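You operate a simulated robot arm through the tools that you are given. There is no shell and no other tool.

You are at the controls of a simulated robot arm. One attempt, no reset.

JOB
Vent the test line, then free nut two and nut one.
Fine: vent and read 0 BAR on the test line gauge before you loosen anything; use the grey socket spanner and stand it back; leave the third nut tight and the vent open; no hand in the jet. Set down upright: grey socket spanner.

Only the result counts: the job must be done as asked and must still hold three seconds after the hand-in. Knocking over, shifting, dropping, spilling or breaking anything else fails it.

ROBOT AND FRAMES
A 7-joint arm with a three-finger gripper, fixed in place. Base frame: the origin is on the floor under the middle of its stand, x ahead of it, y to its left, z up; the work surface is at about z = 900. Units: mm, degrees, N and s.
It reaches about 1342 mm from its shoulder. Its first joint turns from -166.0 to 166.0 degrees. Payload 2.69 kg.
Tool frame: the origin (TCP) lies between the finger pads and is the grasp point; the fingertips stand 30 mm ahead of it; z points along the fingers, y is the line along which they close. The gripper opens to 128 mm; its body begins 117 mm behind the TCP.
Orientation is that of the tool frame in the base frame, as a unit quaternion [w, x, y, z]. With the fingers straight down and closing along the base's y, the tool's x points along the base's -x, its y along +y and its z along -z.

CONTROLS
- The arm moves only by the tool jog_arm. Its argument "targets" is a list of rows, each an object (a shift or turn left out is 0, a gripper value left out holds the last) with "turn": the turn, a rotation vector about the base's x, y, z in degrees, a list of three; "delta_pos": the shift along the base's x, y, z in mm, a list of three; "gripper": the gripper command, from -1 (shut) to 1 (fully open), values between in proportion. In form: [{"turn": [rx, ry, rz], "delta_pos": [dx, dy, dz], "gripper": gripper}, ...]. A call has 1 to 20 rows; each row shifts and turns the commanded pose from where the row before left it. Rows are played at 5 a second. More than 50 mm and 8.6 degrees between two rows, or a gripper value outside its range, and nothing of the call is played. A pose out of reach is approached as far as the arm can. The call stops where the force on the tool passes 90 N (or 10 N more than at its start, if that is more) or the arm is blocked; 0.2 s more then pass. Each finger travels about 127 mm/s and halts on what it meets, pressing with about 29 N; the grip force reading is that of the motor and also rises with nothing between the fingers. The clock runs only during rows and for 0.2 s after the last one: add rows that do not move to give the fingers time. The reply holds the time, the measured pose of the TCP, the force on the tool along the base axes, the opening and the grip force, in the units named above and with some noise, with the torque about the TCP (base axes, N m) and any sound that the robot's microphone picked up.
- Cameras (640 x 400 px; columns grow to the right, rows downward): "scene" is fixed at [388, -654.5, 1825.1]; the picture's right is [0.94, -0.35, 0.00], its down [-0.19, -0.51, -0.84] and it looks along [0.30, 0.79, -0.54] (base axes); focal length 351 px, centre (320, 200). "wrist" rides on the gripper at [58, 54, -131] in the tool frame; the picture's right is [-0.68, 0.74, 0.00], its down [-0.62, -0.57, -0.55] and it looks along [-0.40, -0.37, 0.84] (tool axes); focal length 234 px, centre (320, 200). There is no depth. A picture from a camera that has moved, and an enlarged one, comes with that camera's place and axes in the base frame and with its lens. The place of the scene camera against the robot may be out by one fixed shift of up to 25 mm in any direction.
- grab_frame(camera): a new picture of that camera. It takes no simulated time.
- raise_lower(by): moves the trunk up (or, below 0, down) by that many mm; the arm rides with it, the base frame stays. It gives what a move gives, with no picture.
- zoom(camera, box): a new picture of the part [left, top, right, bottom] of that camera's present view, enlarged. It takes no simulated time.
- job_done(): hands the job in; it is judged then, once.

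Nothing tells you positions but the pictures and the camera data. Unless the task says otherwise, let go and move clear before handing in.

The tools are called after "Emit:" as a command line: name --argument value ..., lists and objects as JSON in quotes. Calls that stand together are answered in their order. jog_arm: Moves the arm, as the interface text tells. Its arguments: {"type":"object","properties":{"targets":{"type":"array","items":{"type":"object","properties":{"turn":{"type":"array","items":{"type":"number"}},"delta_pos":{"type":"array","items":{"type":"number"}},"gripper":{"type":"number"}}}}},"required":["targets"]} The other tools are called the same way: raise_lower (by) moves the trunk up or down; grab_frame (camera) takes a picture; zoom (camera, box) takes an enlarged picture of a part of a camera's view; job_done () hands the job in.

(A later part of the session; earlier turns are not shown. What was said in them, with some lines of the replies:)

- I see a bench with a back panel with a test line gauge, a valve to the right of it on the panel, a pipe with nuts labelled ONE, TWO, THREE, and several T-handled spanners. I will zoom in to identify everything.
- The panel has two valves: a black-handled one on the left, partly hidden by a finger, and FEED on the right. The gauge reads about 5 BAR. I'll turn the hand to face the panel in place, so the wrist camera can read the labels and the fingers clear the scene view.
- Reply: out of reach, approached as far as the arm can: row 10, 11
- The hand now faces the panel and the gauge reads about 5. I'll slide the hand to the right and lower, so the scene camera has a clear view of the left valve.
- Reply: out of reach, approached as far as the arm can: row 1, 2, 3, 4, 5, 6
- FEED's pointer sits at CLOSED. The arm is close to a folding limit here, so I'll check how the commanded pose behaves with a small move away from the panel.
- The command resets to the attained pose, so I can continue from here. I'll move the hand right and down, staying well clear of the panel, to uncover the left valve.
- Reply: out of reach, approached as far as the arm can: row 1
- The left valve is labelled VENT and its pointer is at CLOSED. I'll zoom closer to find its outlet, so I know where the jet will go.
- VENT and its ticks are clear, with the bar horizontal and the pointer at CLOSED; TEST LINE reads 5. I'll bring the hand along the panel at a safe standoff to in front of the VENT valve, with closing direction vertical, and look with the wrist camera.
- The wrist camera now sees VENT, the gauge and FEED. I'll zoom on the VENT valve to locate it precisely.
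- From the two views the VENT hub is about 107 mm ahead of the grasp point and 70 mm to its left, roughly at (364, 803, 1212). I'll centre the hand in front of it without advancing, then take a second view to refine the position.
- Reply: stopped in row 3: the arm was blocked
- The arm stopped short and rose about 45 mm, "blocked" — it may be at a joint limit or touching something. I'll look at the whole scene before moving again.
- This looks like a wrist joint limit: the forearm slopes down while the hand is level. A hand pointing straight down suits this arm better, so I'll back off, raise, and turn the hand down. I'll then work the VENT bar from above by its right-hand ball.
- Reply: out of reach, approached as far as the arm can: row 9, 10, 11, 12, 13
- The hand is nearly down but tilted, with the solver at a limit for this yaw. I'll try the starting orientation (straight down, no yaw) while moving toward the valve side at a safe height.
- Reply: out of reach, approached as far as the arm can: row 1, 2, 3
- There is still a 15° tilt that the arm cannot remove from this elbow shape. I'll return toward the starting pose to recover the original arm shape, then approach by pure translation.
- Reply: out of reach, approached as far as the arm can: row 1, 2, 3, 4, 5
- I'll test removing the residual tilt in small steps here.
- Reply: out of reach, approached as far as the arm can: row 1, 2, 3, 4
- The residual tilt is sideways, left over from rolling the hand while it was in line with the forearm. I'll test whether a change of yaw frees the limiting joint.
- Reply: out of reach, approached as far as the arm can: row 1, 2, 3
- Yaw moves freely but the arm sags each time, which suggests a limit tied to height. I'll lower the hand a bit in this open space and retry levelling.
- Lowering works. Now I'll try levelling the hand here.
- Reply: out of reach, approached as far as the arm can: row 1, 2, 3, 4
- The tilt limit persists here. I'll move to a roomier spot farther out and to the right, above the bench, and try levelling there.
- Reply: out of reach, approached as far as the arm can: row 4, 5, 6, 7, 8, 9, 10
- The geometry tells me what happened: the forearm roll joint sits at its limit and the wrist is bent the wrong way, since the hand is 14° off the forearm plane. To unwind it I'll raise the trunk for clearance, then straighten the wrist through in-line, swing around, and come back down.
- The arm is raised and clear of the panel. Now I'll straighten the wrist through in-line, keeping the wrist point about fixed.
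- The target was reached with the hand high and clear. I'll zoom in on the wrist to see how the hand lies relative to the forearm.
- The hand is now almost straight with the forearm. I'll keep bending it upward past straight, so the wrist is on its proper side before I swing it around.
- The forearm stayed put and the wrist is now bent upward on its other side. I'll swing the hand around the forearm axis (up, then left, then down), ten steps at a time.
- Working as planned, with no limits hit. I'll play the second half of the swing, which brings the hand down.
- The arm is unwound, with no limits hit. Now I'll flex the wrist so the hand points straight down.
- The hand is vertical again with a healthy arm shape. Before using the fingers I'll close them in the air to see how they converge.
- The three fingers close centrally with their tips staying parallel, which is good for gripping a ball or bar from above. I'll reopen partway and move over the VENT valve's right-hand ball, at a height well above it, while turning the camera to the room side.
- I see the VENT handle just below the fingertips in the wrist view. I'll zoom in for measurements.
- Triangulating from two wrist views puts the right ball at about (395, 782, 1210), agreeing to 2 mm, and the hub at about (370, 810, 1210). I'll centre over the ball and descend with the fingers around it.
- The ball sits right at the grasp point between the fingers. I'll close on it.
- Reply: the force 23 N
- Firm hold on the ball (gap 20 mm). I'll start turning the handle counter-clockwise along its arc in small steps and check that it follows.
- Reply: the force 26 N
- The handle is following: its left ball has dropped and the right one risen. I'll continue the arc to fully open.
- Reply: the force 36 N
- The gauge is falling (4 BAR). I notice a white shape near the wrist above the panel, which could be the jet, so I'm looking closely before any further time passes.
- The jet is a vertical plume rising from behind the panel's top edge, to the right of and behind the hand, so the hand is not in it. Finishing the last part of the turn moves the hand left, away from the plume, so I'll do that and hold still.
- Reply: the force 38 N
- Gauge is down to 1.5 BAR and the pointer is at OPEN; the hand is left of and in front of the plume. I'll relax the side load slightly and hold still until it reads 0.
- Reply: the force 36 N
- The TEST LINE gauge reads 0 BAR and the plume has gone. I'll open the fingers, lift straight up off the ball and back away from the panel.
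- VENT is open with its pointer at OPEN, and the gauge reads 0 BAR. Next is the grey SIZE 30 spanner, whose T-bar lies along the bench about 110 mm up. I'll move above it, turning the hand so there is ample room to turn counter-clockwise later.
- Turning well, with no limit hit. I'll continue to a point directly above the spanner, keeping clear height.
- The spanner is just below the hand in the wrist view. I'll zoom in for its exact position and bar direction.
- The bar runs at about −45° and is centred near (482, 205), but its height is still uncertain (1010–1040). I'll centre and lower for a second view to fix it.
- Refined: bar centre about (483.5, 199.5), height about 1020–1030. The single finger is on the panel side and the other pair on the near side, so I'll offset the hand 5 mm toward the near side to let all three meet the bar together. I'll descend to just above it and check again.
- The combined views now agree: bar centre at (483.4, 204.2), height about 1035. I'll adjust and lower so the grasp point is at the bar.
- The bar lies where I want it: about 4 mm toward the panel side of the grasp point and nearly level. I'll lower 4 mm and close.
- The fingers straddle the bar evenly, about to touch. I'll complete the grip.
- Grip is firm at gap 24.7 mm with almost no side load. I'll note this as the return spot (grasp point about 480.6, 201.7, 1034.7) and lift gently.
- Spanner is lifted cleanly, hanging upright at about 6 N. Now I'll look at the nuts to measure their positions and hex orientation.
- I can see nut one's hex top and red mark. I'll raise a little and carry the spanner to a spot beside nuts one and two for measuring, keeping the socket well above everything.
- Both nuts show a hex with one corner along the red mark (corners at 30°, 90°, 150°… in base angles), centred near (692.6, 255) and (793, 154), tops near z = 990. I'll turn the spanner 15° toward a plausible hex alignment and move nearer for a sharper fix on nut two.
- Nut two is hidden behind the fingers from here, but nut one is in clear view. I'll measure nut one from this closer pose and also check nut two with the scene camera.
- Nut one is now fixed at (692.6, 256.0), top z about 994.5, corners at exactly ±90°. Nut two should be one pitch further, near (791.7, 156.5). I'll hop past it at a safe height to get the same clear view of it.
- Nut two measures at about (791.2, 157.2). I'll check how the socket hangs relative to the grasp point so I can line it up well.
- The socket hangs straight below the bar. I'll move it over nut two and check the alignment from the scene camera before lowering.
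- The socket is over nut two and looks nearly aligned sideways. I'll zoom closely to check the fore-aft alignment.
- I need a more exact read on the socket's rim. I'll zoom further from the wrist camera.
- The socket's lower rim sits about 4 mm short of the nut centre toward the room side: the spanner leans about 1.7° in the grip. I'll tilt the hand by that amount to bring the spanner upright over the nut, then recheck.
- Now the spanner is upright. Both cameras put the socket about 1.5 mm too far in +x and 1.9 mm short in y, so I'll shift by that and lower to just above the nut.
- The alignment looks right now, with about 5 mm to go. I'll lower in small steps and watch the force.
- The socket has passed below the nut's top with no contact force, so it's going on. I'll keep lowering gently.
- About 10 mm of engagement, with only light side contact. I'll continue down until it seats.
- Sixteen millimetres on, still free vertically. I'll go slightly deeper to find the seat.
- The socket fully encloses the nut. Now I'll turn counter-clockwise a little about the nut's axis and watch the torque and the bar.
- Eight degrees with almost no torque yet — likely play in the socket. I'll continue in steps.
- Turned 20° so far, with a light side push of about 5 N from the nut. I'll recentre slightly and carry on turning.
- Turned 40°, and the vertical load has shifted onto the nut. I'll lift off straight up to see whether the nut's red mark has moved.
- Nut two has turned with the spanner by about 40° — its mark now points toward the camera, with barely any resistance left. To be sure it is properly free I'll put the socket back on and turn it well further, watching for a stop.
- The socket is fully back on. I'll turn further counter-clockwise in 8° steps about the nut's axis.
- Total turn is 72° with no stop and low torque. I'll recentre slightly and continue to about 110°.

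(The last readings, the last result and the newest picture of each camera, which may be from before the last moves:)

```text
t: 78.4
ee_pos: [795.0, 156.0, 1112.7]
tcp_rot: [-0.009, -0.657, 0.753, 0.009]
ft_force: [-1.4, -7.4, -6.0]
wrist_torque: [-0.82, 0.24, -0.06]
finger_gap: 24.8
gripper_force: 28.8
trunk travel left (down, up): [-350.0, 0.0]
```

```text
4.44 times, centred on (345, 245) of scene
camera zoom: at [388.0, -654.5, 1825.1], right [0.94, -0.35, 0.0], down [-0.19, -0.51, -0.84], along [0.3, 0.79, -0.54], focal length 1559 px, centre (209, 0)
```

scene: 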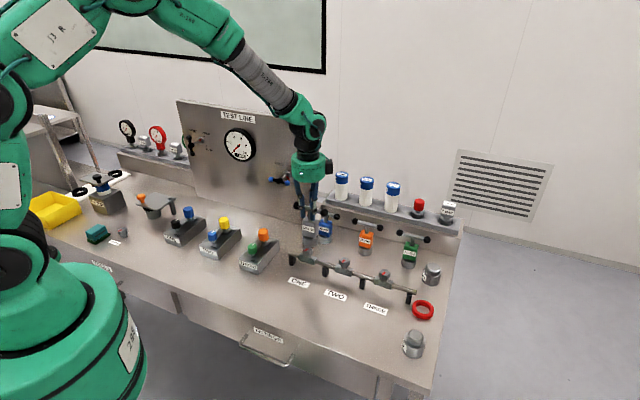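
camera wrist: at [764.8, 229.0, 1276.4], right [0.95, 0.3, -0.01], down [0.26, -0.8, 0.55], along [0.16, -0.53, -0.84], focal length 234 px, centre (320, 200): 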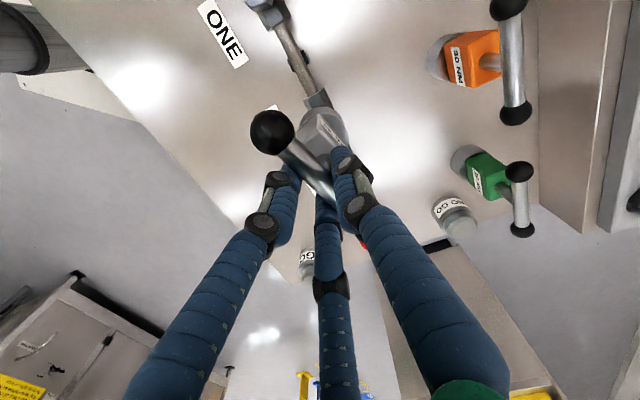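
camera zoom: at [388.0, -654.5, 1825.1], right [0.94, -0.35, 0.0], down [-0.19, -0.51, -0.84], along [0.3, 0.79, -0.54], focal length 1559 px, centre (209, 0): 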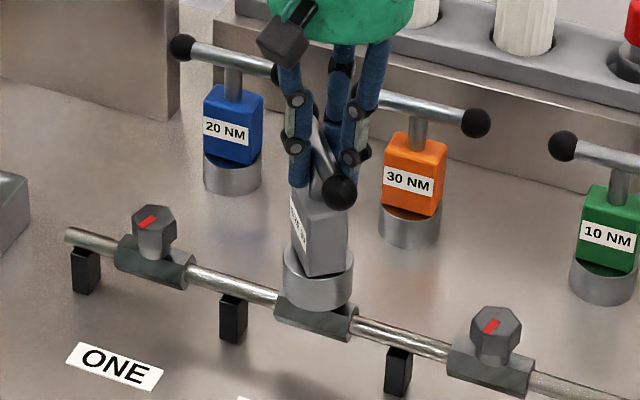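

About 112° total, no stop, minimal torque. I'll lift off and check nut two's mark.

Emit:
jog_arm --targets '[{"delta_pos": [0, -0.6, 5]}, {"delta_pos": [0, 0, 10]}, {"delta_pos": [0, 0, 10]}, {"delta_pos": [0, 0, 15]}, {"delta_pos": [0, 0, 20]}, {"delta_pos": [0, 0, 0]}]'

Emit:
zoom --camera "scene" --box '[328, 240, 364, 280]'

Emit:
zoom --camera "scene" --box '[220, 115, 268, 165]'

Emit:
grab_frame --camera "wrist"

```text
t: 79.8
ee_pos: [795.1, 156.4, 1173.5]
tcp_rot: [-0.009, -0.657, 0.754, 0.009]
ft_force: [-1.0, -0.5, -6.2]
wrist_torque: [-0.01, -0.05, 0.03]
finger_gap: 24.8
gripper_force: 29.2
trunk travel left (down, up): [-350.0, 0.0]
```

```text
10.00 times, centred on (346, 260) of scene
camera zoom: at [388.0, -654.5, 1825.1], right [0.94, -0.35, 0.0], down [-0.19, -0.51, -0.84], along [0.3, 0.79, -0.54], focal length 3508 px, centre (60, -400)
```

zoom: 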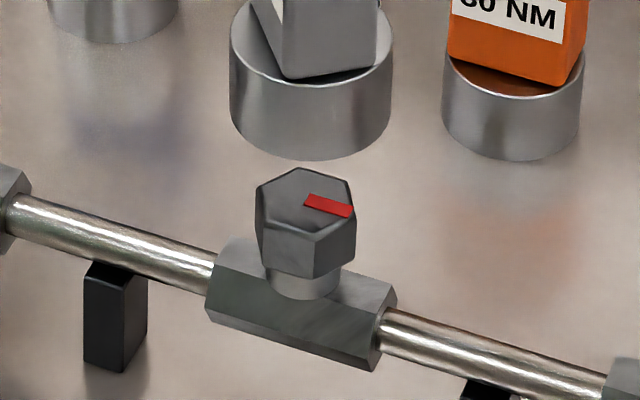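

```text
8.00 times, centred on (244, 140) of scene
camera zoom: at [388.0, -654.5, 1825.1], right [0.94, -0.35, 0.0], down [-0.19, -0.51, -0.84], along [0.3, 0.79, -0.54], focal length 2806 px, centre (928, 680)
```

zoom: 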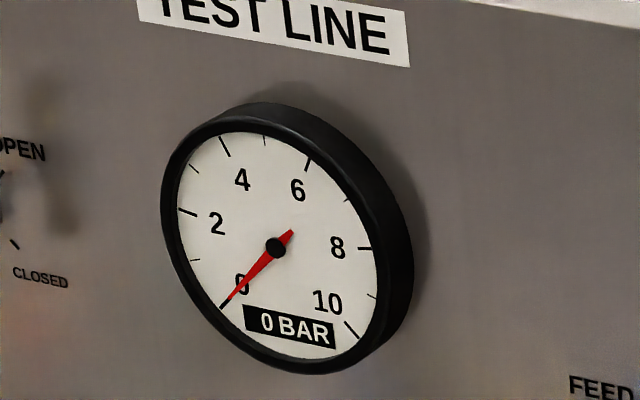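

```text
taken
camera wrist: at [736.2, 106.1, 1305.0], right [-0.64, 0.77, 0.02], down [0.66, 0.53, 0.53], along [0.4, 0.35, -0.85], focal length 234 px, centre (320, 200)
```

wrist: 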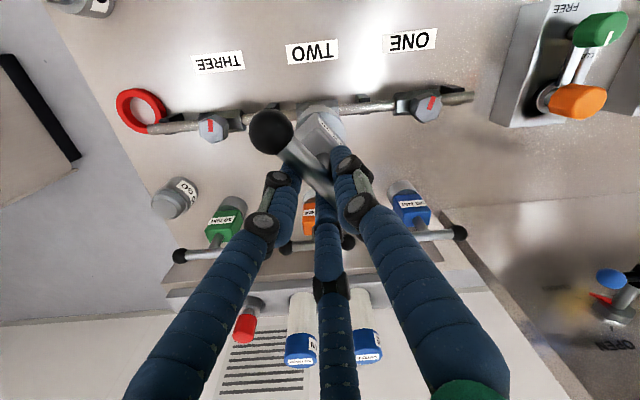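

Nut two is clearly loosened — its mark has moved about 110° — and the gauge still reads 0 BAR. Next is nut one: I'll turn back 52° so the socket's hex lines up and there is room to turn, and move over it.

Emit:
jog_arm --targets '[{"turn": [0, 0, -7.4], "delta_pos": [-14.4, 13.5, 0]}, {"turn": [0, 0, -7.4], "delta_pos": [-14.4, 13.5, 0]}, {"turn": [0, 0, -7.4], "delta_pos": [-14.4, 13.5, 0]}, {"turn": [0, 0, -7.4], "delta_pos": [-14.4, 13.5, 0]}, {"turn": [0, 0, -7.4], "delta_pos": [-14.4, 13.5, 0]}, {"turn": [0, 0, -7.4], "delta_pos": [-14.4, 13.5, 0]}, {"turn": [0, 0, -7.7], "delta_pos": [-14.5, 13.5, 0]}, {"delta_pos": [0, 0, -12]}, {"delta_pos": [0, 0, -12]}, {"delta_pos": [0, 0, 0]}, {"delta_pos": [0, 0, 0]}]'

Emit:
zoom --camera "scene" --box '[270, 190, 360, 280]'

Emit:
zoom --camera "scene" --box '[294, 232, 320, 258]'

```text
t: 82.2
ee_pos: [694.8, 249.4, 1147.1]
tcp_rot: [-0.004, -0.26, 0.966, 0.011]
ft_force: [0.3, -0.5, -5.0]
wrist_torque: [-0.03, 0.02, 0.01]
finger_gap: 24.5
gripper_force: 28.9
trunk travel left (down, up): [-350.0, 0.0]
```

```text
4.44 times, centred on (315, 235) of scene
camera zoom: at [388.0, -654.5, 1825.1], right [0.94, -0.35, 0.0], down [-0.19, -0.51, -0.84], along [0.3, 0.79, -0.54], focal length 1559 px, centre (342, 44)
```

zoom: 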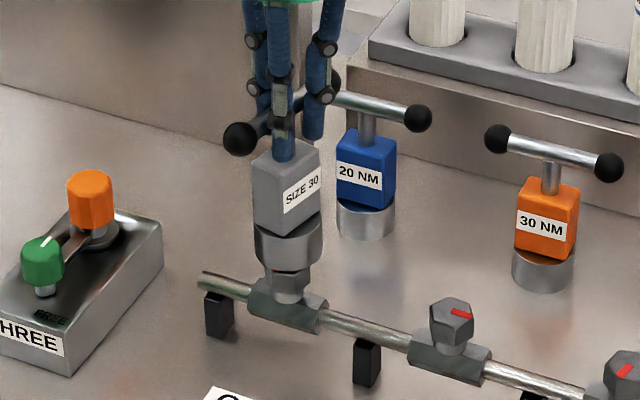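

```text
15.38 times, centred on (307, 245) of scene
camera zoom: at [388.0, -654.5, 1825.1], right [0.94, -0.35, 0.0], down [-0.19, -0.51, -0.84], along [0.3, 0.79, -0.54], focal length 5397 px, centre (520, -492)
```

zoom: 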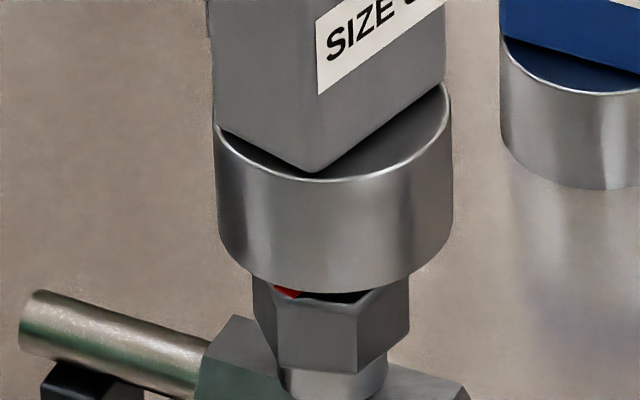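

The socket is close to nut one but reads a little short in y. I'll shift by (−0.6, +2.2), lower to about 5 mm above the nut, and recheck.

Emit:
jog_arm --targets '[{"delta_pos": [-0.6, 2.2, 0]}, {"delta_pos": [0, 0, -6]}, {"delta_pos": [0, 0, -5]}, {"delta_pos": [0, 0, 0]}, {"delta_pos": [0, 0, 0]}]'

Emit:
zoom --camera "scene" --box '[294, 232, 320, 258]'

Emit:
zoom --camera "wrist" --box '[292, 98, 356, 138]'

```text
t: 83.4
ee_pos: [693.4, 252.2, 1137.0]
tcp_rot: [-0.006, -0.26, 0.965, 0.011]
ft_force: [0.4, 0.2, -5.0]
wrist_torque: [-0.05, -0.04, -0.03]
finger_gap: 24.8
gripper_force: 29.1
trunk travel left (down, up): [-350.0, 0.0]
```

```text
15.38 times, centred on (307, 245) of scene
camera zoom: at [388.0, -654.5, 1825.1], right [0.94, -0.35, 0.0], down [-0.19, -0.51, -0.84], along [0.3, 0.79, -0.54], focal length 5397 px, centre (520, -492)
```

zoom: 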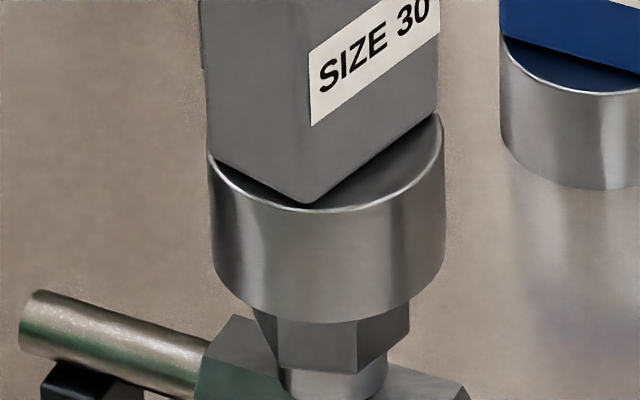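

```text
10.00 times, centred on (324, 118) of wrist
camera zoom: at [618.1, 266.8, 1268.9], right [0.22, 0.98, 0.02], down [0.82, -0.19, 0.53], along [0.52, -0.1, -0.85], focal length 2342 px, centre (280, 1020)
```

zoom: 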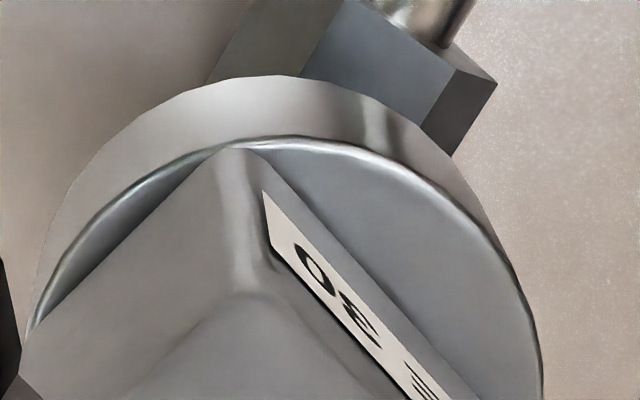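

The scene view shows near alignment, but the socket has shifted slightly in the grip. I'll check the bar and ball in the wrist view to see whether it slid or tilted.

Emit:
zoom --camera "wrist" --box '[240, 90, 380, 200]'

Emit:
zoom --camera "scene" --box '[280, 195, 340, 265]'

```text
3.64 times, centred on (310, 145) of wrist
camera zoom: at [618.1, 266.8, 1268.9], right [0.22, 0.98, 0.02], down [0.82, -0.19, 0.53], along [0.52, -0.1, -0.85], focal length 852 px, centre (356, 400)
```

zoom: 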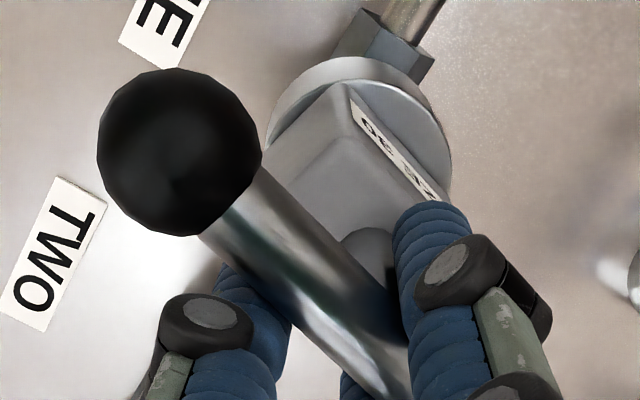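

```text
5.71 times, centred on (310, 230) of scene
camera zoom: at [388.0, -654.5, 1825.1], right [0.94, -0.35, 0.0], down [-0.19, -0.51, -0.84], along [0.3, 0.79, -0.54], focal length 2005 px, centre (377, 29)
```

zoom: 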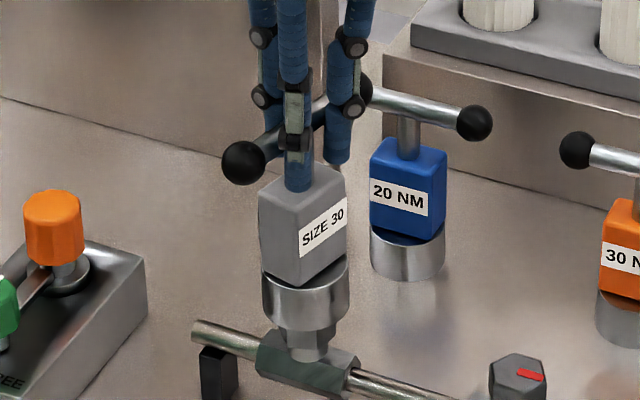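

The spanner has tilted a degree or so in the grip but hasn't slid. Both views say the socket needs about +1.8 mm in x. I'll apply that and lower carefully while watching the force.

Emit:
jog_arm --targets '[{"delta_pos": [1.8, 0.3, 0]}, {"delta_pos": [0, 0, -3]}, {"delta_pos": [0, 0, -2]}, {"delta_pos": [0, 0, 0]}]'

Emit:
zoom --camera "scene" --box '[294, 232, 320, 258]'

```text
t: 84.4
ee_pos: [694.8, 254.0, 1132.2]
tcp_rot: [-0.004, -0.259, 0.966, 0.011]
ft_force: [-0.5, -0.1, -6.7]
wrist_torque: [-0.03, -0.02, 0.02]
finger_gap: 24.4
gripper_force: 28.5
trunk travel left (down, up): [-350.0, 0.0]
```

```text
15.38 times, centred on (307, 245) of scene
camera zoom: at [388.0, -654.5, 1825.1], right [0.94, -0.35, 0.0], down [-0.19, -0.51, -0.84], along [0.3, 0.79, -0.54], focal length 5397 px, centre (520, -492)
```

zoom: 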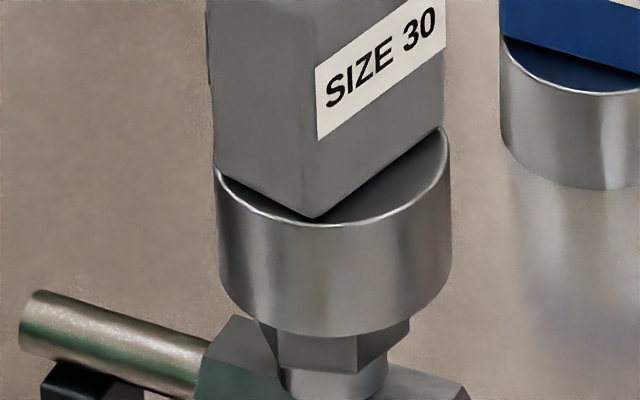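

Sideways alignment now matches what worked on nut two; it's about 1 mm too far back. I'll nudge and lower onto the nut.

Emit:
jog_arm --targets '[{"delta_pos": [-0.3, -0.8, 0]}, {"delta_pos": [0, 0, -2]}, {"delta_pos": [0, 0, -2]}, {"delta_pos": [0, 0, -2]}, {"delta_pos": [0, 0, 0]}]'

Emit:
zoom --camera "scene" --box '[294, 232, 320, 258]'

```text
t: 85.6
ee_pos: [695.3, 251.7, 1125.0]
tcp_rot: [-0.004, -0.26, 0.965, 0.012]
ft_force: [0.0, 0.2, -6.4]
wrist_torque: [-0.04, 0.0, 0.05]
finger_gap: 24.7
gripper_force: 28.8
trunk travel left (down, up): [-350.0, 0.0]
```

```text
15.38 times, centred on (307, 245) of scene
camera zoom: at [388.0, -654.5, 1825.1], right [0.94, -0.35, 0.0], down [-0.19, -0.51, -0.84], along [0.3, 0.79, -0.54], focal length 5397 px, centre (520, -492)
```

zoom: 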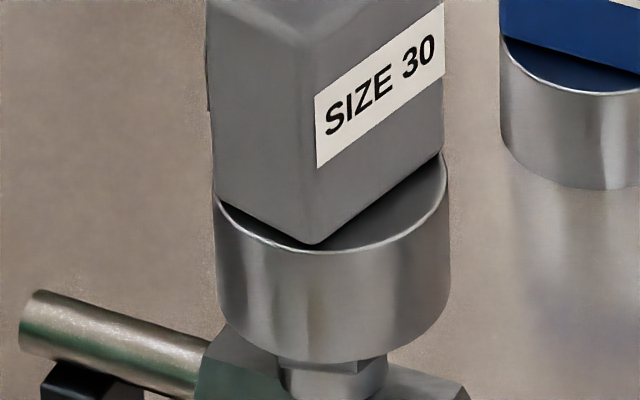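

The socket is passing onto nut one with no contact force. Continuing down.

Emit:
jog_arm --targets '[{"delta_pos": [0, 0, -2.5]}, {"delta_pos": [0, 0, -2.5]}, {"delta_pos": [0, 0, -2.5]}, {"delta_pos": [0, 0, -2.5]}, {"delta_pos": [0, 0, -2.5]}, {"delta_pos": [0, 0, -1.5]}, {"delta_pos": [0, 0, 0]}]'

Emit:
zoom --camera "scene" --box '[280, 195, 340, 265]'

```text
t: 87.2
ee_pos: [694.2, 250.1, 1113.1]
tcp_rot: [-0.004, -0.259, 0.966, 0.011]
ft_force: [-1.2, 0.6, -6.6]
wrist_torque: [0.11, 0.02, -0.03]
finger_gap: 24.4
gripper_force: 28.8
trunk travel left (down, up): [-350.0, 0.0]
```

```text
5.71 times, centred on (310, 230) of scene
camera zoom: at [388.0, -654.5, 1825.1], right [0.94, -0.35, 0.0], down [-0.19, -0.51, -0.84], along [0.3, 0.79, -0.54], focal length 2005 px, centre (377, 29)
```

zoom: 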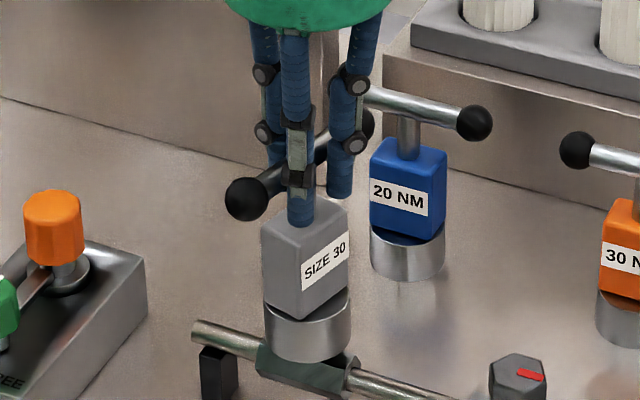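

Nut one is engaged by about 17 mm. I'll turn counter-clockwise about its axis in 8° steps, checking along the way.

Emit:
jog_arm --targets '[{"turn": [0, 0, 8], "delta_pos": [0.61, 0.41, 0]}, {"turn": [0, 0, 8], "delta_pos": [0.55, 0.5, 0]}, {"turn": [0, 0, 8], "delta_pos": [0.48, 0.56, 0]}, {"turn": [0, 0, 8], "delta_pos": [0.39, 0.63, 0]}, {"turn": [0, 0, 8], "delta_pos": [0.3, 0.68, 0]}, {"delta_pos": [0, 0, 0]}]'

Emit:
zoom --camera "wrist" --box '[240, 90, 380, 200]'

```text
t: 88.6
ee_pos: [696.9, 253.3, 1111.5]
tcp_rot: [-0.008, -0.575, 0.818, 0.009]
ft_force: [-1.4, -6.8, -8.5]
wrist_torque: [-0.58, 0.21, 0.0]
finger_gap: 24.7
gripper_force: 29.1
trunk travel left (down, up): [-350.0, 0.0]
```

```text
3.64 times, centred on (310, 145) of wrist
camera zoom: at [629.4, 216.1, 1243.8], right [-0.46, 0.89, 0.02], down [0.75, 0.38, 0.53], along [0.47, 0.26, -0.85], focal length 852 px, centre (356, 400)
```

zoom: 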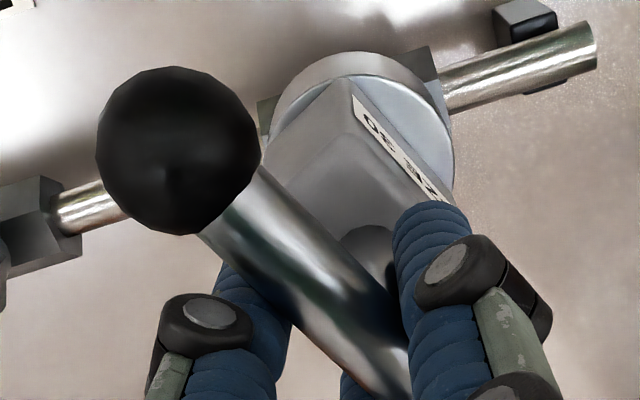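

Turning smoothly (40° so far). I'll recentre a touch and continue.

Emit:
jog_arm --targets '[{"turn": [0, 0, 8], "delta_pos": [0.1, 0.3, 0]}, {"turn": [0, 0, 8], "delta_pos": [0.11, 0.6, 0]}, {"turn": [0, 0, 8], "delta_pos": [0, 0.7, 0]}, {"turn": [0, 0, 8], "delta_pos": [-0.11, 0.7, 0]}, {"turn": [0, 0, 8], "delta_pos": [-0.2, 0.7, 0]}, {"delta_pos": [0, 0, 0]}]'

```text
t: 90.0
ee_pos: [697.4, 256.7, 1111.6]
tcp_rot: [0.011, 0.82, -0.572, -0.006]
ft_force: [0.1, -4.1, -4.6]
wrist_torque: [-0.45, 0.0, -0.01]
finger_gap: 24.7
gripper_force: 29.2
trunk travel left (down, up): [-350.0, 0.0]
```

Emit:
jog_arm --targets '[{"turn": [0, 0, 8], "delta_pos": [-0.3, 0.4, 0]}, {"turn": [0, 0, 8], "delta_pos": [-0.39, 0.5, 0]}, {"turn": [0, 0, 8], "delta_pos": [-0.48, 0.5, 0]}, {"turn": [0, 0, 8], "delta_pos": [-0.55, 0.45, 0]}, {"delta_pos": [0, 0, 0]}]'

Emit:
zoom --camera "scene" --box '[280, 195, 340, 265]'

```text
t: 91.2
ee_pos: [696.2, 260.2, 1111.1]
tcp_rot: [0.012, 0.946, -0.324, -0.004]
ft_force: [-1.0, -5.1, -6.9]
wrist_torque: [-0.51, 0.03, 0.02]
finger_gap: 24.6
gripper_force: 29.3
trunk travel left (down, up): [-350.0, 0.0]
```

```text
5.71 times, centred on (310, 230) of scene
camera zoom: at [388.0, -654.5, 1825.1], right [0.94, -0.35, 0.0], down [-0.19, -0.51, -0.84], along [0.3, 0.79, -0.54], focal length 2005 px, centre (377, 29)
```

zoom: 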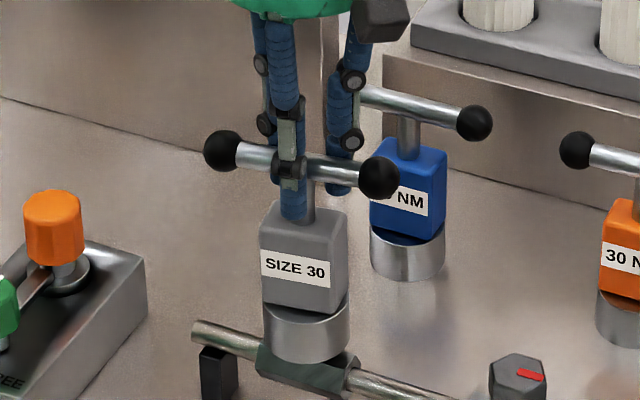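

Nut one has been turned about 112°. I'll lift off and verify.

Emit:
jog_arm --targets '[{"delta_pos": [0, -0.5, 5]}, {"delta_pos": [0, 0, 10]}, {"delta_pos": [0, 0, 10]}, {"delta_pos": [0, 0, 15]}, {"delta_pos": [0, 0, 20]}, {"delta_pos": [0, 0, 15]}, {"delta_pos": [0, 0, 0]}]'

Emit:
zoom --camera "scene" --box '[285, 210, 415, 300]'

Emit:
zoom --camera "scene" --box '[170, 100, 290, 190]'

Emit:
grab_frame --camera "wrist"

```text
t: 92.8
ee_pos: [693.1, 259.3, 1186.6]
tcp_rot: [0.013, 0.946, -0.325, -0.004]
ft_force: [0.6, 0.2, -5.2]
wrist_torque: [0.0, -0.02, -0.03]
finger_gap: 24.5
gripper_force: 28.6
trunk travel left (down, up): [-350.0, 0.0]
```

```text
4.44 times, centred on (350, 255) of scene
camera zoom: at [388.0, -654.5, 1825.1], right [0.94, -0.35, 0.0], down [-0.19, -0.51, -0.84], along [0.3, 0.79, -0.54], focal length 1559 px, centre (187, -44)
```

zoom: 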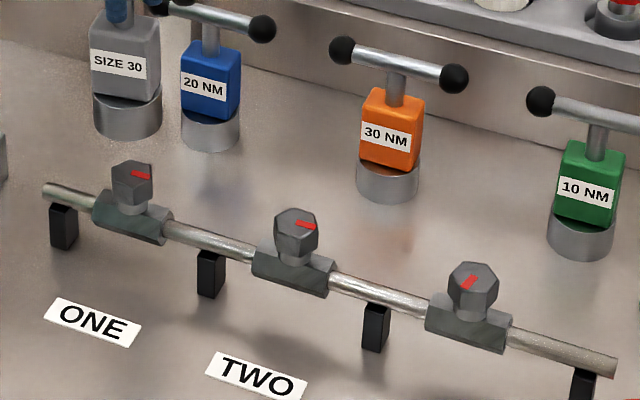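

```text
4.44 times, centred on (230, 145) of scene
camera zoom: at [388.0, -654.5, 1825.1], right [0.94, -0.35, 0.0], down [-0.19, -0.51, -0.84], along [0.3, 0.79, -0.54], focal length 1559 px, centre (720, 444)
```

zoom: 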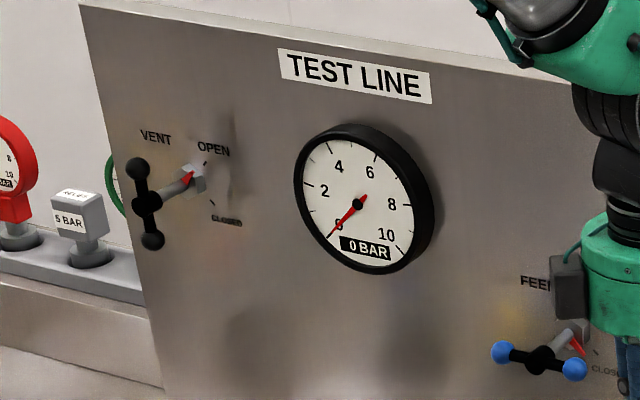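

```text
taken
camera wrist: at [708.2, 184.1, 1318.0], right [-0.99, -0.17, 0.02], down [-0.13, 0.84, 0.53], along [-0.1, 0.52, -0.85], focal length 234 px, centre (320, 200)
```

wrist: 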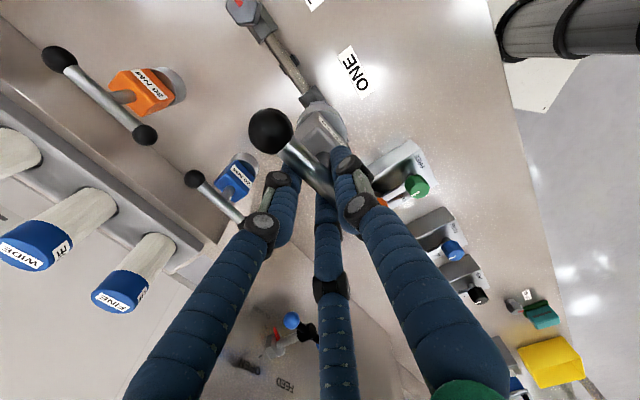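

Both nut marks now point well away from their old position, nut three is unchanged, VENT is open and the gauge reads 0 BAR. Now I'll stand the spanner back: first a look at how it hangs compared with when I gripped it on the bench.

Emit:
zoom --camera "wrist" --box '[220, 80, 420, 250]'

Emit:
zoom --camera "scene" --box '[280, 180, 340, 250]'

```text
2.35 times, centred on (320, 165) of wrist
camera zoom: at [708.2, 184.1, 1318.0], right [-0.99, -0.17, 0.02], down [-0.13, 0.84, 0.53], along [-0.1, 0.52, -0.85], focal length 551 px, centre (320, 282)
```

zoom: 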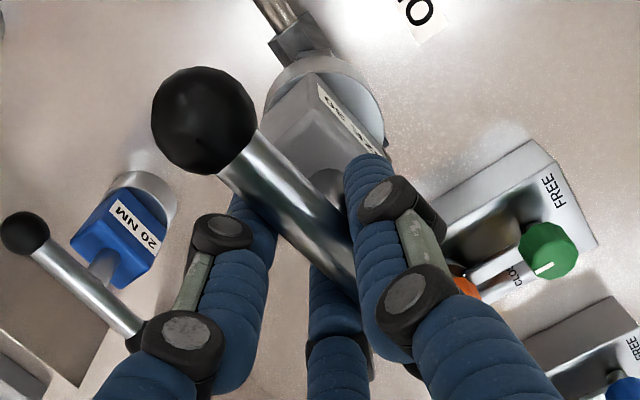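

```text
5.71 times, centred on (310, 215) of scene
camera zoom: at [388.0, -654.5, 1825.1], right [0.94, -0.35, 0.0], down [-0.19, -0.51, -0.84], along [0.3, 0.79, -0.54], focal length 2005 px, centre (377, 114)
```

zoom: 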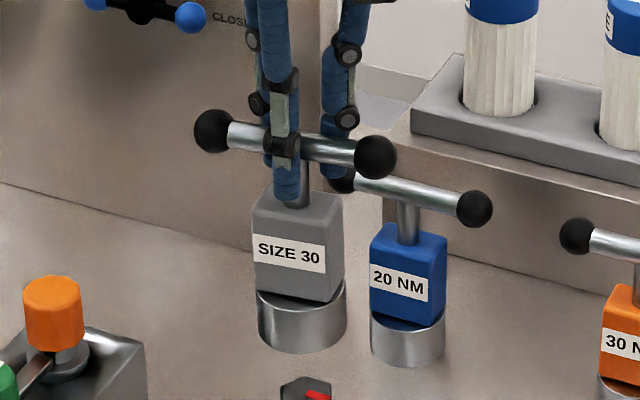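

The spanner is labelled on both faces, so it can stand back turned half-way round, with its bar along the bench as before. It leans only about 1°, which I'll correct on the way. I'll carry it high over to its original spot.

Emit:
jog_arm --targets '[{"turn": [0.12, 0.15, -1.2], "delta_pos": [-34.2, -8.3, 0]}, {"turn": [0.12, 0.15, -1.2], "delta_pos": [-34.2, -8.3, 0]}, {"turn": [0.12, 0.15, -1.2], "delta_pos": [-34.2, -8.3, 0]}, {"turn": [0.12, 0.15, -1.2], "delta_pos": [-34.2, -8.3, 0]}, {"turn": [0.12, 0.15, -1.2], "delta_pos": [-34.2, -8.3, 0]}, {"turn": [0.12, 0.15, -1.2], "delta_pos": [-34.2, -8.3, 0]}, {"delta_pos": [0, 0, -40]}, {"delta_pos": [0, 0, -40]}, {"delta_pos": [0, 0, 0]}, {"delta_pos": [0, 0, 0]}]'

Emit:
zoom --camera "scene" --box '[210, 170, 306, 290]'

Emit:
grab_frame --camera "wrist"

```text
t: 95.0
ee_pos: [489.3, 209.8, 1108.0]
tcp_rot: [0.009, 0.923, -0.384, -0.014]
ft_force: [1.5, -0.3, -6.3]
wrist_torque: [0.02, -0.05, -0.02]
finger_gap: 24.5
gripper_force: 29.1
trunk travel left (down, up): [-350.0, 0.0]
```

```text
3.33 times, centred on (258, 230) of scene
camera zoom: at [388.0, -654.5, 1825.1], right [0.94, -0.35, 0.0], down [-0.19, -0.51, -0.84], along [0.3, 0.79, -0.54], focal length 1169 px, centre (527, 100)
```

zoom: 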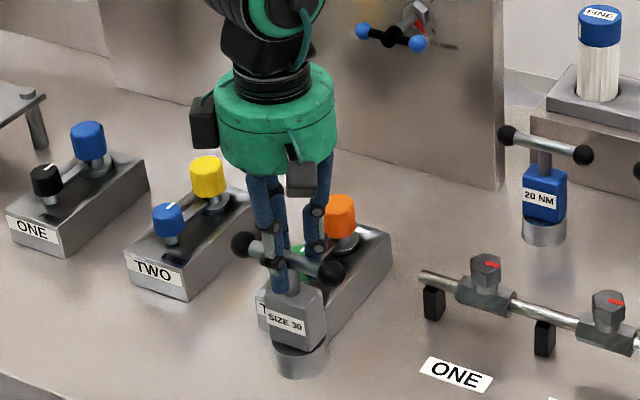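

```text
taken
camera wrist: at [495.7, 131.0, 1238.1], right [-1.0, -0.04, 0.03], down [-0.02, 0.84, 0.54], along [-0.05, 0.54, -0.84], focal length 234 px, centre (320, 200)
```

wrist: 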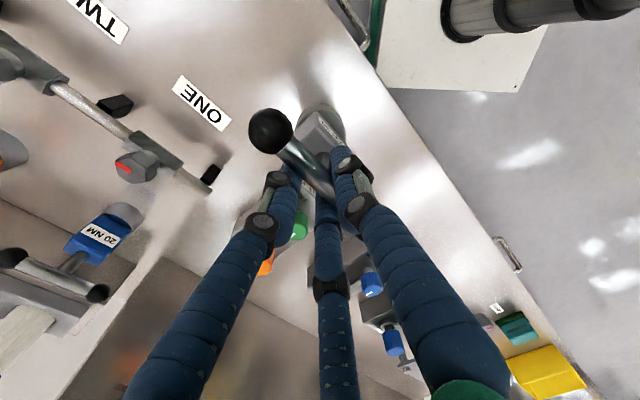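

Position matches the old spot. I'll lower to about 8 mm above the bench, then settle slowly with the force in view.

Emit:
jog_arm --targets '[{"delta_pos": [-0.8, 0, -25]}, {"delta_pos": [0, 0, -20]}, {"delta_pos": [0, 0, -12]}, {"delta_pos": [0, 0, -6]}, {"delta_pos": [0, 0, 0]}, {"delta_pos": [0, 0, 0]}]'

Emit:
zoom --camera "scene" --box '[228, 235, 284, 305]'

```text
t: 96.4
ee_pos: [488.5, 208.1, 1044.0]
tcp_rot: [0.009, 0.923, -0.384, -0.014]
ft_force: [-0.4, -0.1, -6.0]
wrist_torque: [0.01, -0.03, -0.02]
finger_gap: 24.5
gripper_force: 29.1
trunk travel left (down, up): [-350.0, 0.0]
```

```text
5.71 times, centred on (256, 270) of scene
camera zoom: at [388.0, -654.5, 1825.1], right [0.94, -0.35, 0.0], down [-0.19, -0.51, -0.84], along [0.3, 0.79, -0.54], focal length 2005 px, centre (686, -200)
```

zoom: 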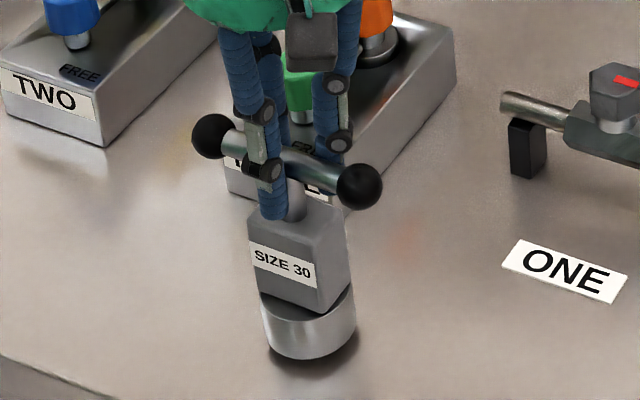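

It looks upright just above the bench. Lowering in small steps until it touches.

Emit:
jog_arm --targets '[{"delta_pos": [0, 0, -2]}, {"delta_pos": [0, 0, -2]}, {"delta_pos": [0, 0, -2]}, {"delta_pos": [0, 0, 0]}]'

Emit:
jog_arm --targets '[{"delta_pos": [0, 0, -1.5]}, {"delta_pos": [0, 0, 0]}]'

```text
t: 97.4
ee_pos: [487.2, 209.4, 1037.1]
tcp_rot: [0.008, 0.923, -0.384, -0.013]
ft_force: [0.2, -0.1, -6.5]
wrist_torque: [0.05, -0.01, 0.03]
finger_gap: 24.5
gripper_force: 29.3
trunk travel left (down, up): [-350.0, 0.0]
```

```text
t: 98.0
ee_pos: [489.4, 209.7, 1036.2]
tcp_rot: [0.009, 0.924, -0.383, -0.013]
ft_force: [1.1, -0.7, -5.8]
wrist_torque: [0.03, -0.03, 0.0]
finger_gap: 24.4
gripper_force: 29.1
trunk travel left (down, up): [-350.0, 0.0]
```

Emit:
jog_arm --targets '[{"delta_pos": [0, 0, -1]}, {"delta_pos": [0, 0, 0]}]'

Emit:
jog_arm --targets '[{"delta_pos": [0, 0, -1]}, {"delta_pos": [0, 0, 0]}]'

Emit:
zoom --camera "scene" --box '[228, 235, 284, 305]'

```text
t: 98.6
ee_pos: [488.5, 209.0, 1036.3]
tcp_rot: [0.008, 0.923, -0.384, -0.012]
ft_force: [-0.7, 3.3, 8.2]
wrist_torque: [-0.13, 0.28, -0.04]
finger_gap: 24.5
gripper_force: 28.3
trunk travel left (down, up): [-350.0, 0.0]
```

```text
t: 99.2
ee_pos: [489.0, 208.9, 1035.2]
tcp_rot: [0.008, 0.924, -0.383, -0.013]
ft_force: [-0.6, 7.9, 22.3]
wrist_torque: [0.26, 0.45, -0.09]
finger_gap: 24.4
gripper_force: 29.1
trunk travel left (down, up): [-350.0, 0.0]
```

```text
5.71 times, centred on (256, 270) of scene
camera zoom: at [388.0, -654.5, 1825.1], right [0.94, -0.35, 0.0], down [-0.19, -0.51, -0.84], along [0.3, 0.79, -0.54], focal length 2005 px, centre (686, -200)
```

zoom: 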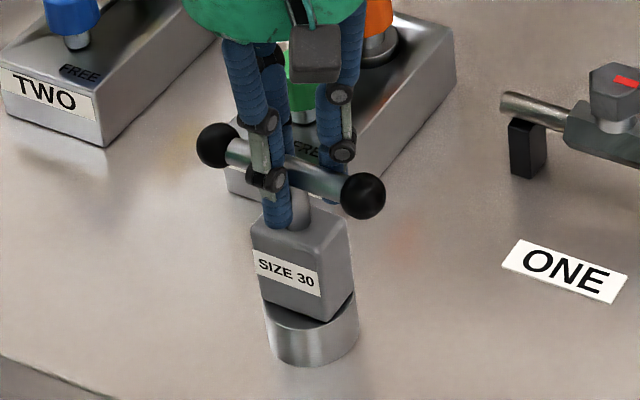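

The spanner is on the bench (about 28 N of press), but I suspect it leans slightly. I'll check before letting go.

Emit:
zoom --camera "wrist" --box '[220, 80, 420, 250]'

Emit:
zoom --camera "scene" --box '[240, 265, 272, 305]'

```text
2.35 times, centred on (320, 165) of wrist
camera zoom: at [495.6, 130.9, 1166.5], right [-1.0, -0.04, 0.03], down [-0.02, 0.84, 0.55], along [-0.05, 0.54, -0.84], focal length 551 px, centre (320, 282)
```

zoom: 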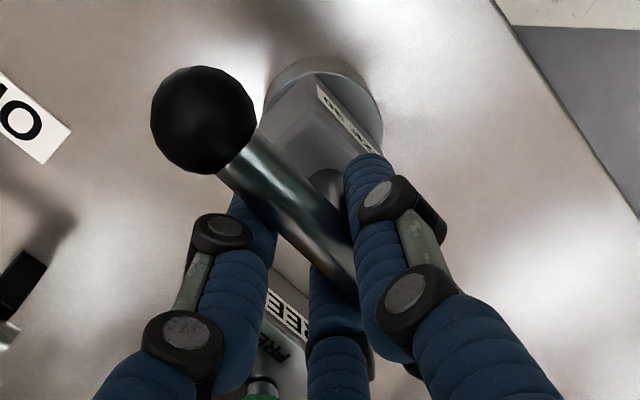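

```text
10.00 times, centred on (256, 285) of scene
camera zoom: at [388.0, -654.5, 1825.1], right [0.94, -0.35, 0.0], down [-0.19, -0.51, -0.84], along [0.3, 0.79, -0.54], focal length 3508 px, centre (960, -650)
```

zoom: 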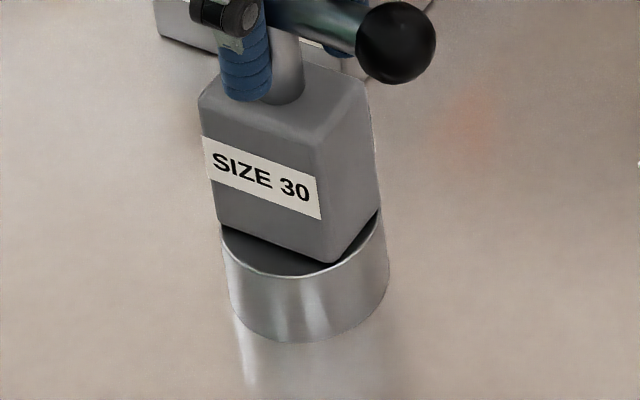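

By the wrist view, the spanner is upright to within a degree or so, and it sits on its flat base. I'll ease off the downward press and open the fingers slowly.

Emit:
jog_arm --targets '[{"delta_pos": [0, 0, 1]}, {"delta_pos": [0, 0, 0]}]'

Emit:
jog_arm --targets '[{"gripper": -0.6}, {"gripper": -0.55}, {"gripper": -0.5}, {"gripper": -0.45}, {"gripper": -0.4}, {"gripper": -0.4}]'

Emit:
zoom --camera "scene" --box '[228, 235, 284, 305]'

Emit:
zoom --camera "wrist" --box '[220, 80, 420, 250]'

```text
t: 99.8
ee_pos: [489.2, 209.2, 1036.0]
tcp_rot: [0.008, 0.923, -0.384, -0.013]
ft_force: [3.2, 1.3, 19.5]
wrist_torque: [-0.41, -0.13, 0.03]
finger_gap: 24.5
gripper_force: 29.0
trunk travel left (down, up): [-350.0, 0.0]
```

```text
t: 101.2
ee_pos: [489.6, 209.8, 1037.1]
tcp_rot: [0.009, 0.924, -0.383, -0.014]
ft_force: [-0.9, -0.2, 0.0]
wrist_torque: [0.0, 0.0, 0.0]
finger_gap: 38.4
gripper_force: 0.1
trunk travel left (down, up): [-350.0, 0.0]
```

```text
5.71 times, centred on (256, 270) of scene
camera zoom: at [388.0, -654.5, 1825.1], right [0.94, -0.35, 0.0], down [-0.19, -0.51, -0.84], along [0.3, 0.79, -0.54], focal length 2005 px, centre (686, -200)
```

zoom: 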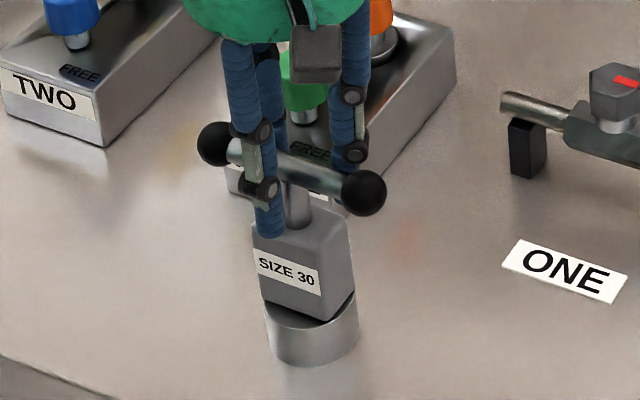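

```text
2.35 times, centred on (320, 165) of wrist
camera zoom: at [495.9, 131.0, 1166.0], right [-1.0, -0.04, 0.03], down [-0.02, 0.84, 0.54], along [-0.05, 0.54, -0.84], focal length 551 px, centre (320, 282)
```

zoom: 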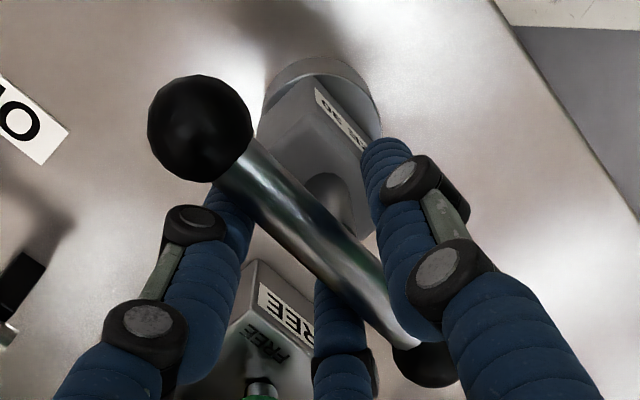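

Released; the spanner stands on its own and settled upright. I'll open a bit wider and rise straight up, then move clear.

Emit:
jog_arm --targets '[{"gripper": -0.2}, {"gripper": 0.0}, {"gripper": 0.2}, {"gripper": 0.2}, {"delta_pos": [0, 0, 15]}, {"delta_pos": [0, 0, 25]}, {"delta_pos": [0, 0, 35]}, {"delta_pos": [0, 0, 45]}, {"delta_pos": [0, 0, 45]}, {"delta_pos": [0, 0, 0]}]'

Emit:
zoom --camera "scene" --box '[228, 235, 284, 305]'

Emit:
grab_frame --camera "scene"

```text
t: 103.4
ee_pos: [491.4, 210.0, 1204.2]
tcp_rot: [0.009, 0.923, -0.383, -0.013]
ft_force: [-1.1, -0.6, 0.7]
wrist_torque: [-0.03, -0.03, 0.0]
finger_gap: 76.9
gripper_force: 0.0
trunk travel left (down, up): [-350.0, 0.0]
```

```text
5.71 times, centred on (256, 270) of scene
camera zoom: at [388.0, -654.5, 1825.1], right [0.94, -0.35, 0.0], down [-0.19, -0.51, -0.84], along [0.3, 0.79, -0.54], focal length 2005 px, centre (686, -200)
```

zoom: 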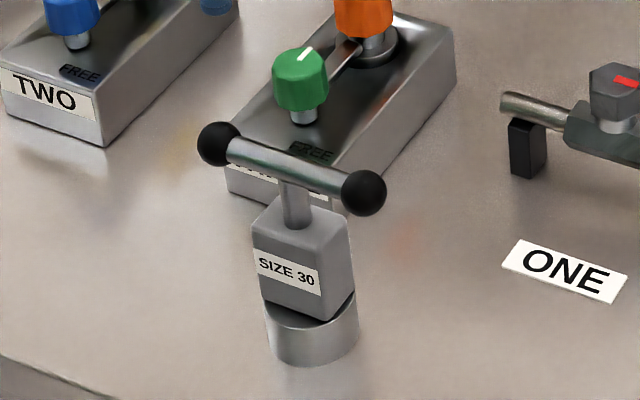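

```text
taken
```

scene: 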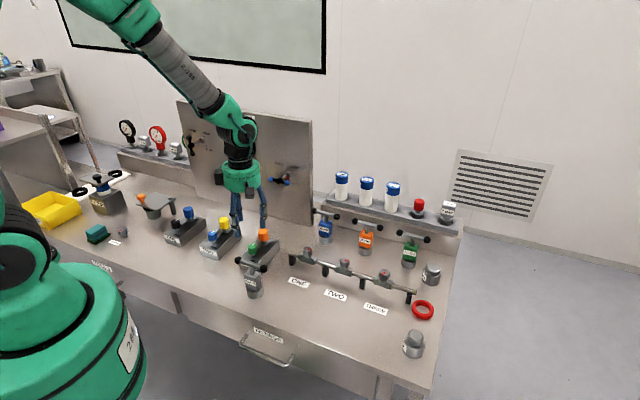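

The spanner stands upright by itself. I'll measure where it stands now compared with its original spot, and verify all the final states.

Emit:
zoom --camera "wrist" --box '[240, 90, 400, 210]'

Emit:
zoom --camera "scene" --box '[285, 210, 445, 310]'

Emit:
zoom --camera "scene" --box '[170, 90, 330, 190]'

```text
3.33 times, centred on (320, 150) of wrist
camera zoom: at [498.3, 130.7, 1335.3], right [-1.0, -0.04, 0.03], down [-0.02, 0.84, 0.54], along [-0.05, 0.54, -0.84], focal length 781 px, centre (320, 367)
```

zoom: 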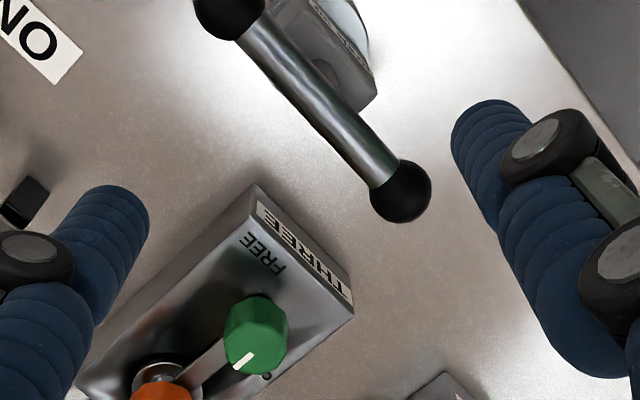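

```text
4.00 times, centred on (365, 260) of scene
camera zoom: at [388.0, -654.5, 1825.1], right [0.94, -0.35, 0.0], down [-0.19, -0.51, -0.84], along [0.3, 0.79, -0.54], focal length 1403 px, centre (140, -40)
```

zoom: 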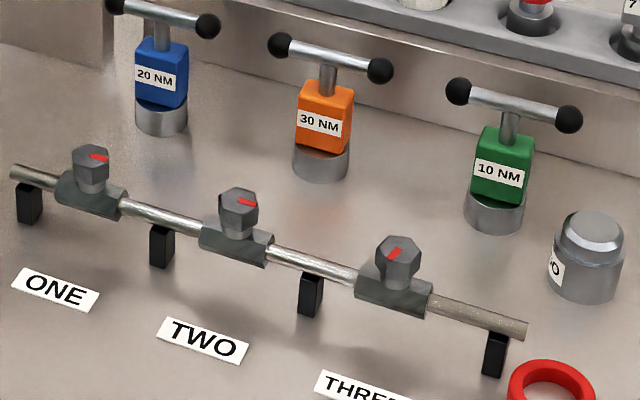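

```text
4.00 times, centred on (250, 140) of scene
camera zoom: at [388.0, -654.5, 1825.1], right [0.94, -0.35, 0.0], down [-0.19, -0.51, -0.84], along [0.3, 0.79, -0.54], focal length 1403 px, centre (600, 440)
```

zoom: 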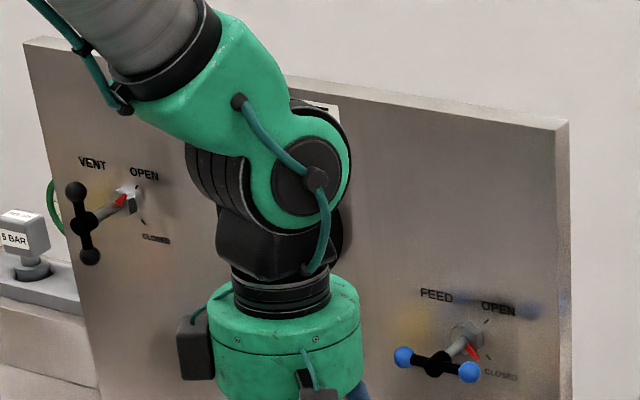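

By the wrist camera, the spanner stands within about 3 mm of where it was. Nuts one and two are turned, nut three is untouched, and FEED is still closed. I'll move the arm up and clear to check the gauge and the whole bench one last time.

Emit:
jog_arm --targets '[{"delta_pos": [0, 0, 40]}, {"delta_pos": [10, -20, 40]}, {"delta_pos": [10, -30, 20]}, {"delta_pos": [10, -35, 0]}, {"delta_pos": [10, -35, 0]}, {"delta_pos": [0, 0, 0]}]'

Emit:
grab_frame --camera "scene"

Emit:
zoom --camera "scene" --box '[110, 100, 270, 200]'

Emit:
zoom --camera "scene" --box '[40, 160, 300, 310]'

```text
t: 104.8
ee_pos: [527.6, 87.4, 1300.3]
tcp_rot: [0.008, 0.924, -0.383, -0.013]
ft_force: [0.2, -0.6, -0.9]
wrist_torque: [0.05, 0.03, 0.01]
finger_gap: 76.8
gripper_force: 0.0
trunk travel left (down, up): [-350.0, 0.0]
```

```text
taken
```

scene: 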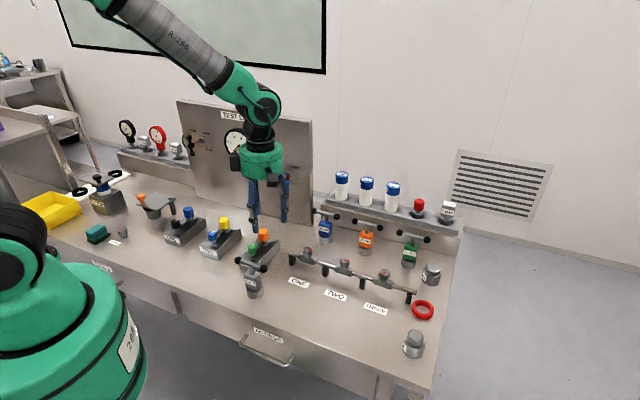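

```text
4.00 times, centred on (190, 150) of scene
camera zoom: at [388.0, -654.5, 1825.1], right [0.94, -0.35, 0.0], down [-0.19, -0.51, -0.84], along [0.3, 0.79, -0.54], focal length 1403 px, centre (840, 400)
```

zoom: 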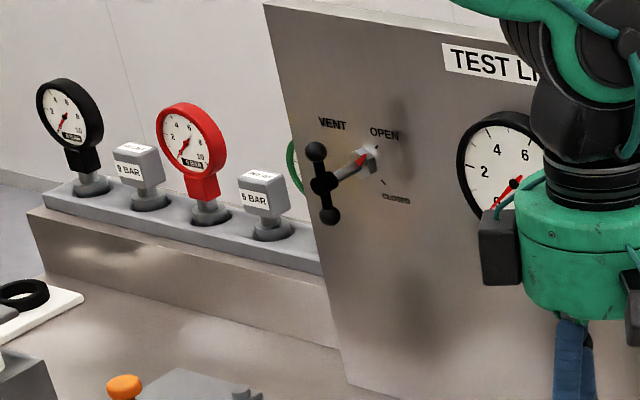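

```text
2.46 times, centred on (170, 235) of scene
camera zoom: at [388.0, -654.5, 1825.1], right [0.94, -0.35, 0.0], down [-0.19, -0.51, -0.84], along [0.3, 0.79, -0.54], focal length 864 px, centre (689, 114)
```

zoom: 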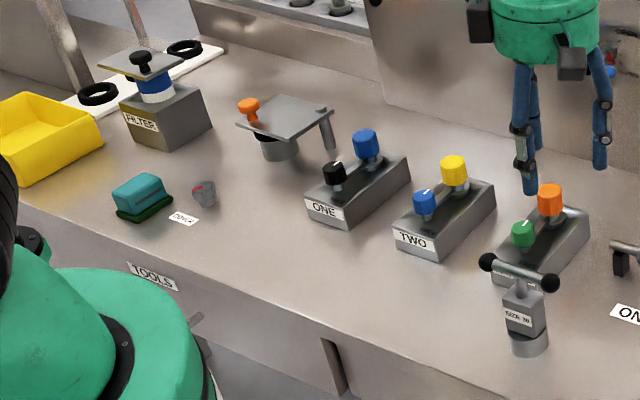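

VENT is open with the line at 0 BAR, nuts two and one are loosened, and nut three is untouched. The grey spanner stands upright in its place, the hand is empty and clear, and nothing else has moved. I'm handing in.

Emit:
job_done

```text
The job is handed in.
```

The job is done and handed in; I haven't seen the verdict.

- **Vent:** I opened VENT fully and the TEST LINE gauge fell from 5 to 0 BAR before I touched a nut. VENT is still open, and I left FEED as I found it, closed.
- **Jet:** While venting, a plume rose from behind the top of the panel. From the scene camera the hand stayed in front of it and to its left, but I judged that by eye. I kept the hand still until the gauge read 0 and the plume had gone.
- **Nuts:** I loosened nut two first, then nut one, each about 110° counter-clockwise with the grey spanner. They turned with little resistance and no stop. No required angle was given, so I took that as free. Nut three's mark has not moved.
- **Spanner:** It is standing upright on the bench within about 3 mm of its original spot by the wrist camera, perhaps 8 mm by the scene camera. It is turned half-way round, but has the same label on both faces.
- **Everything else:** Nothing else on the bench looks moved or knocked over, and the hand is empty and clear.
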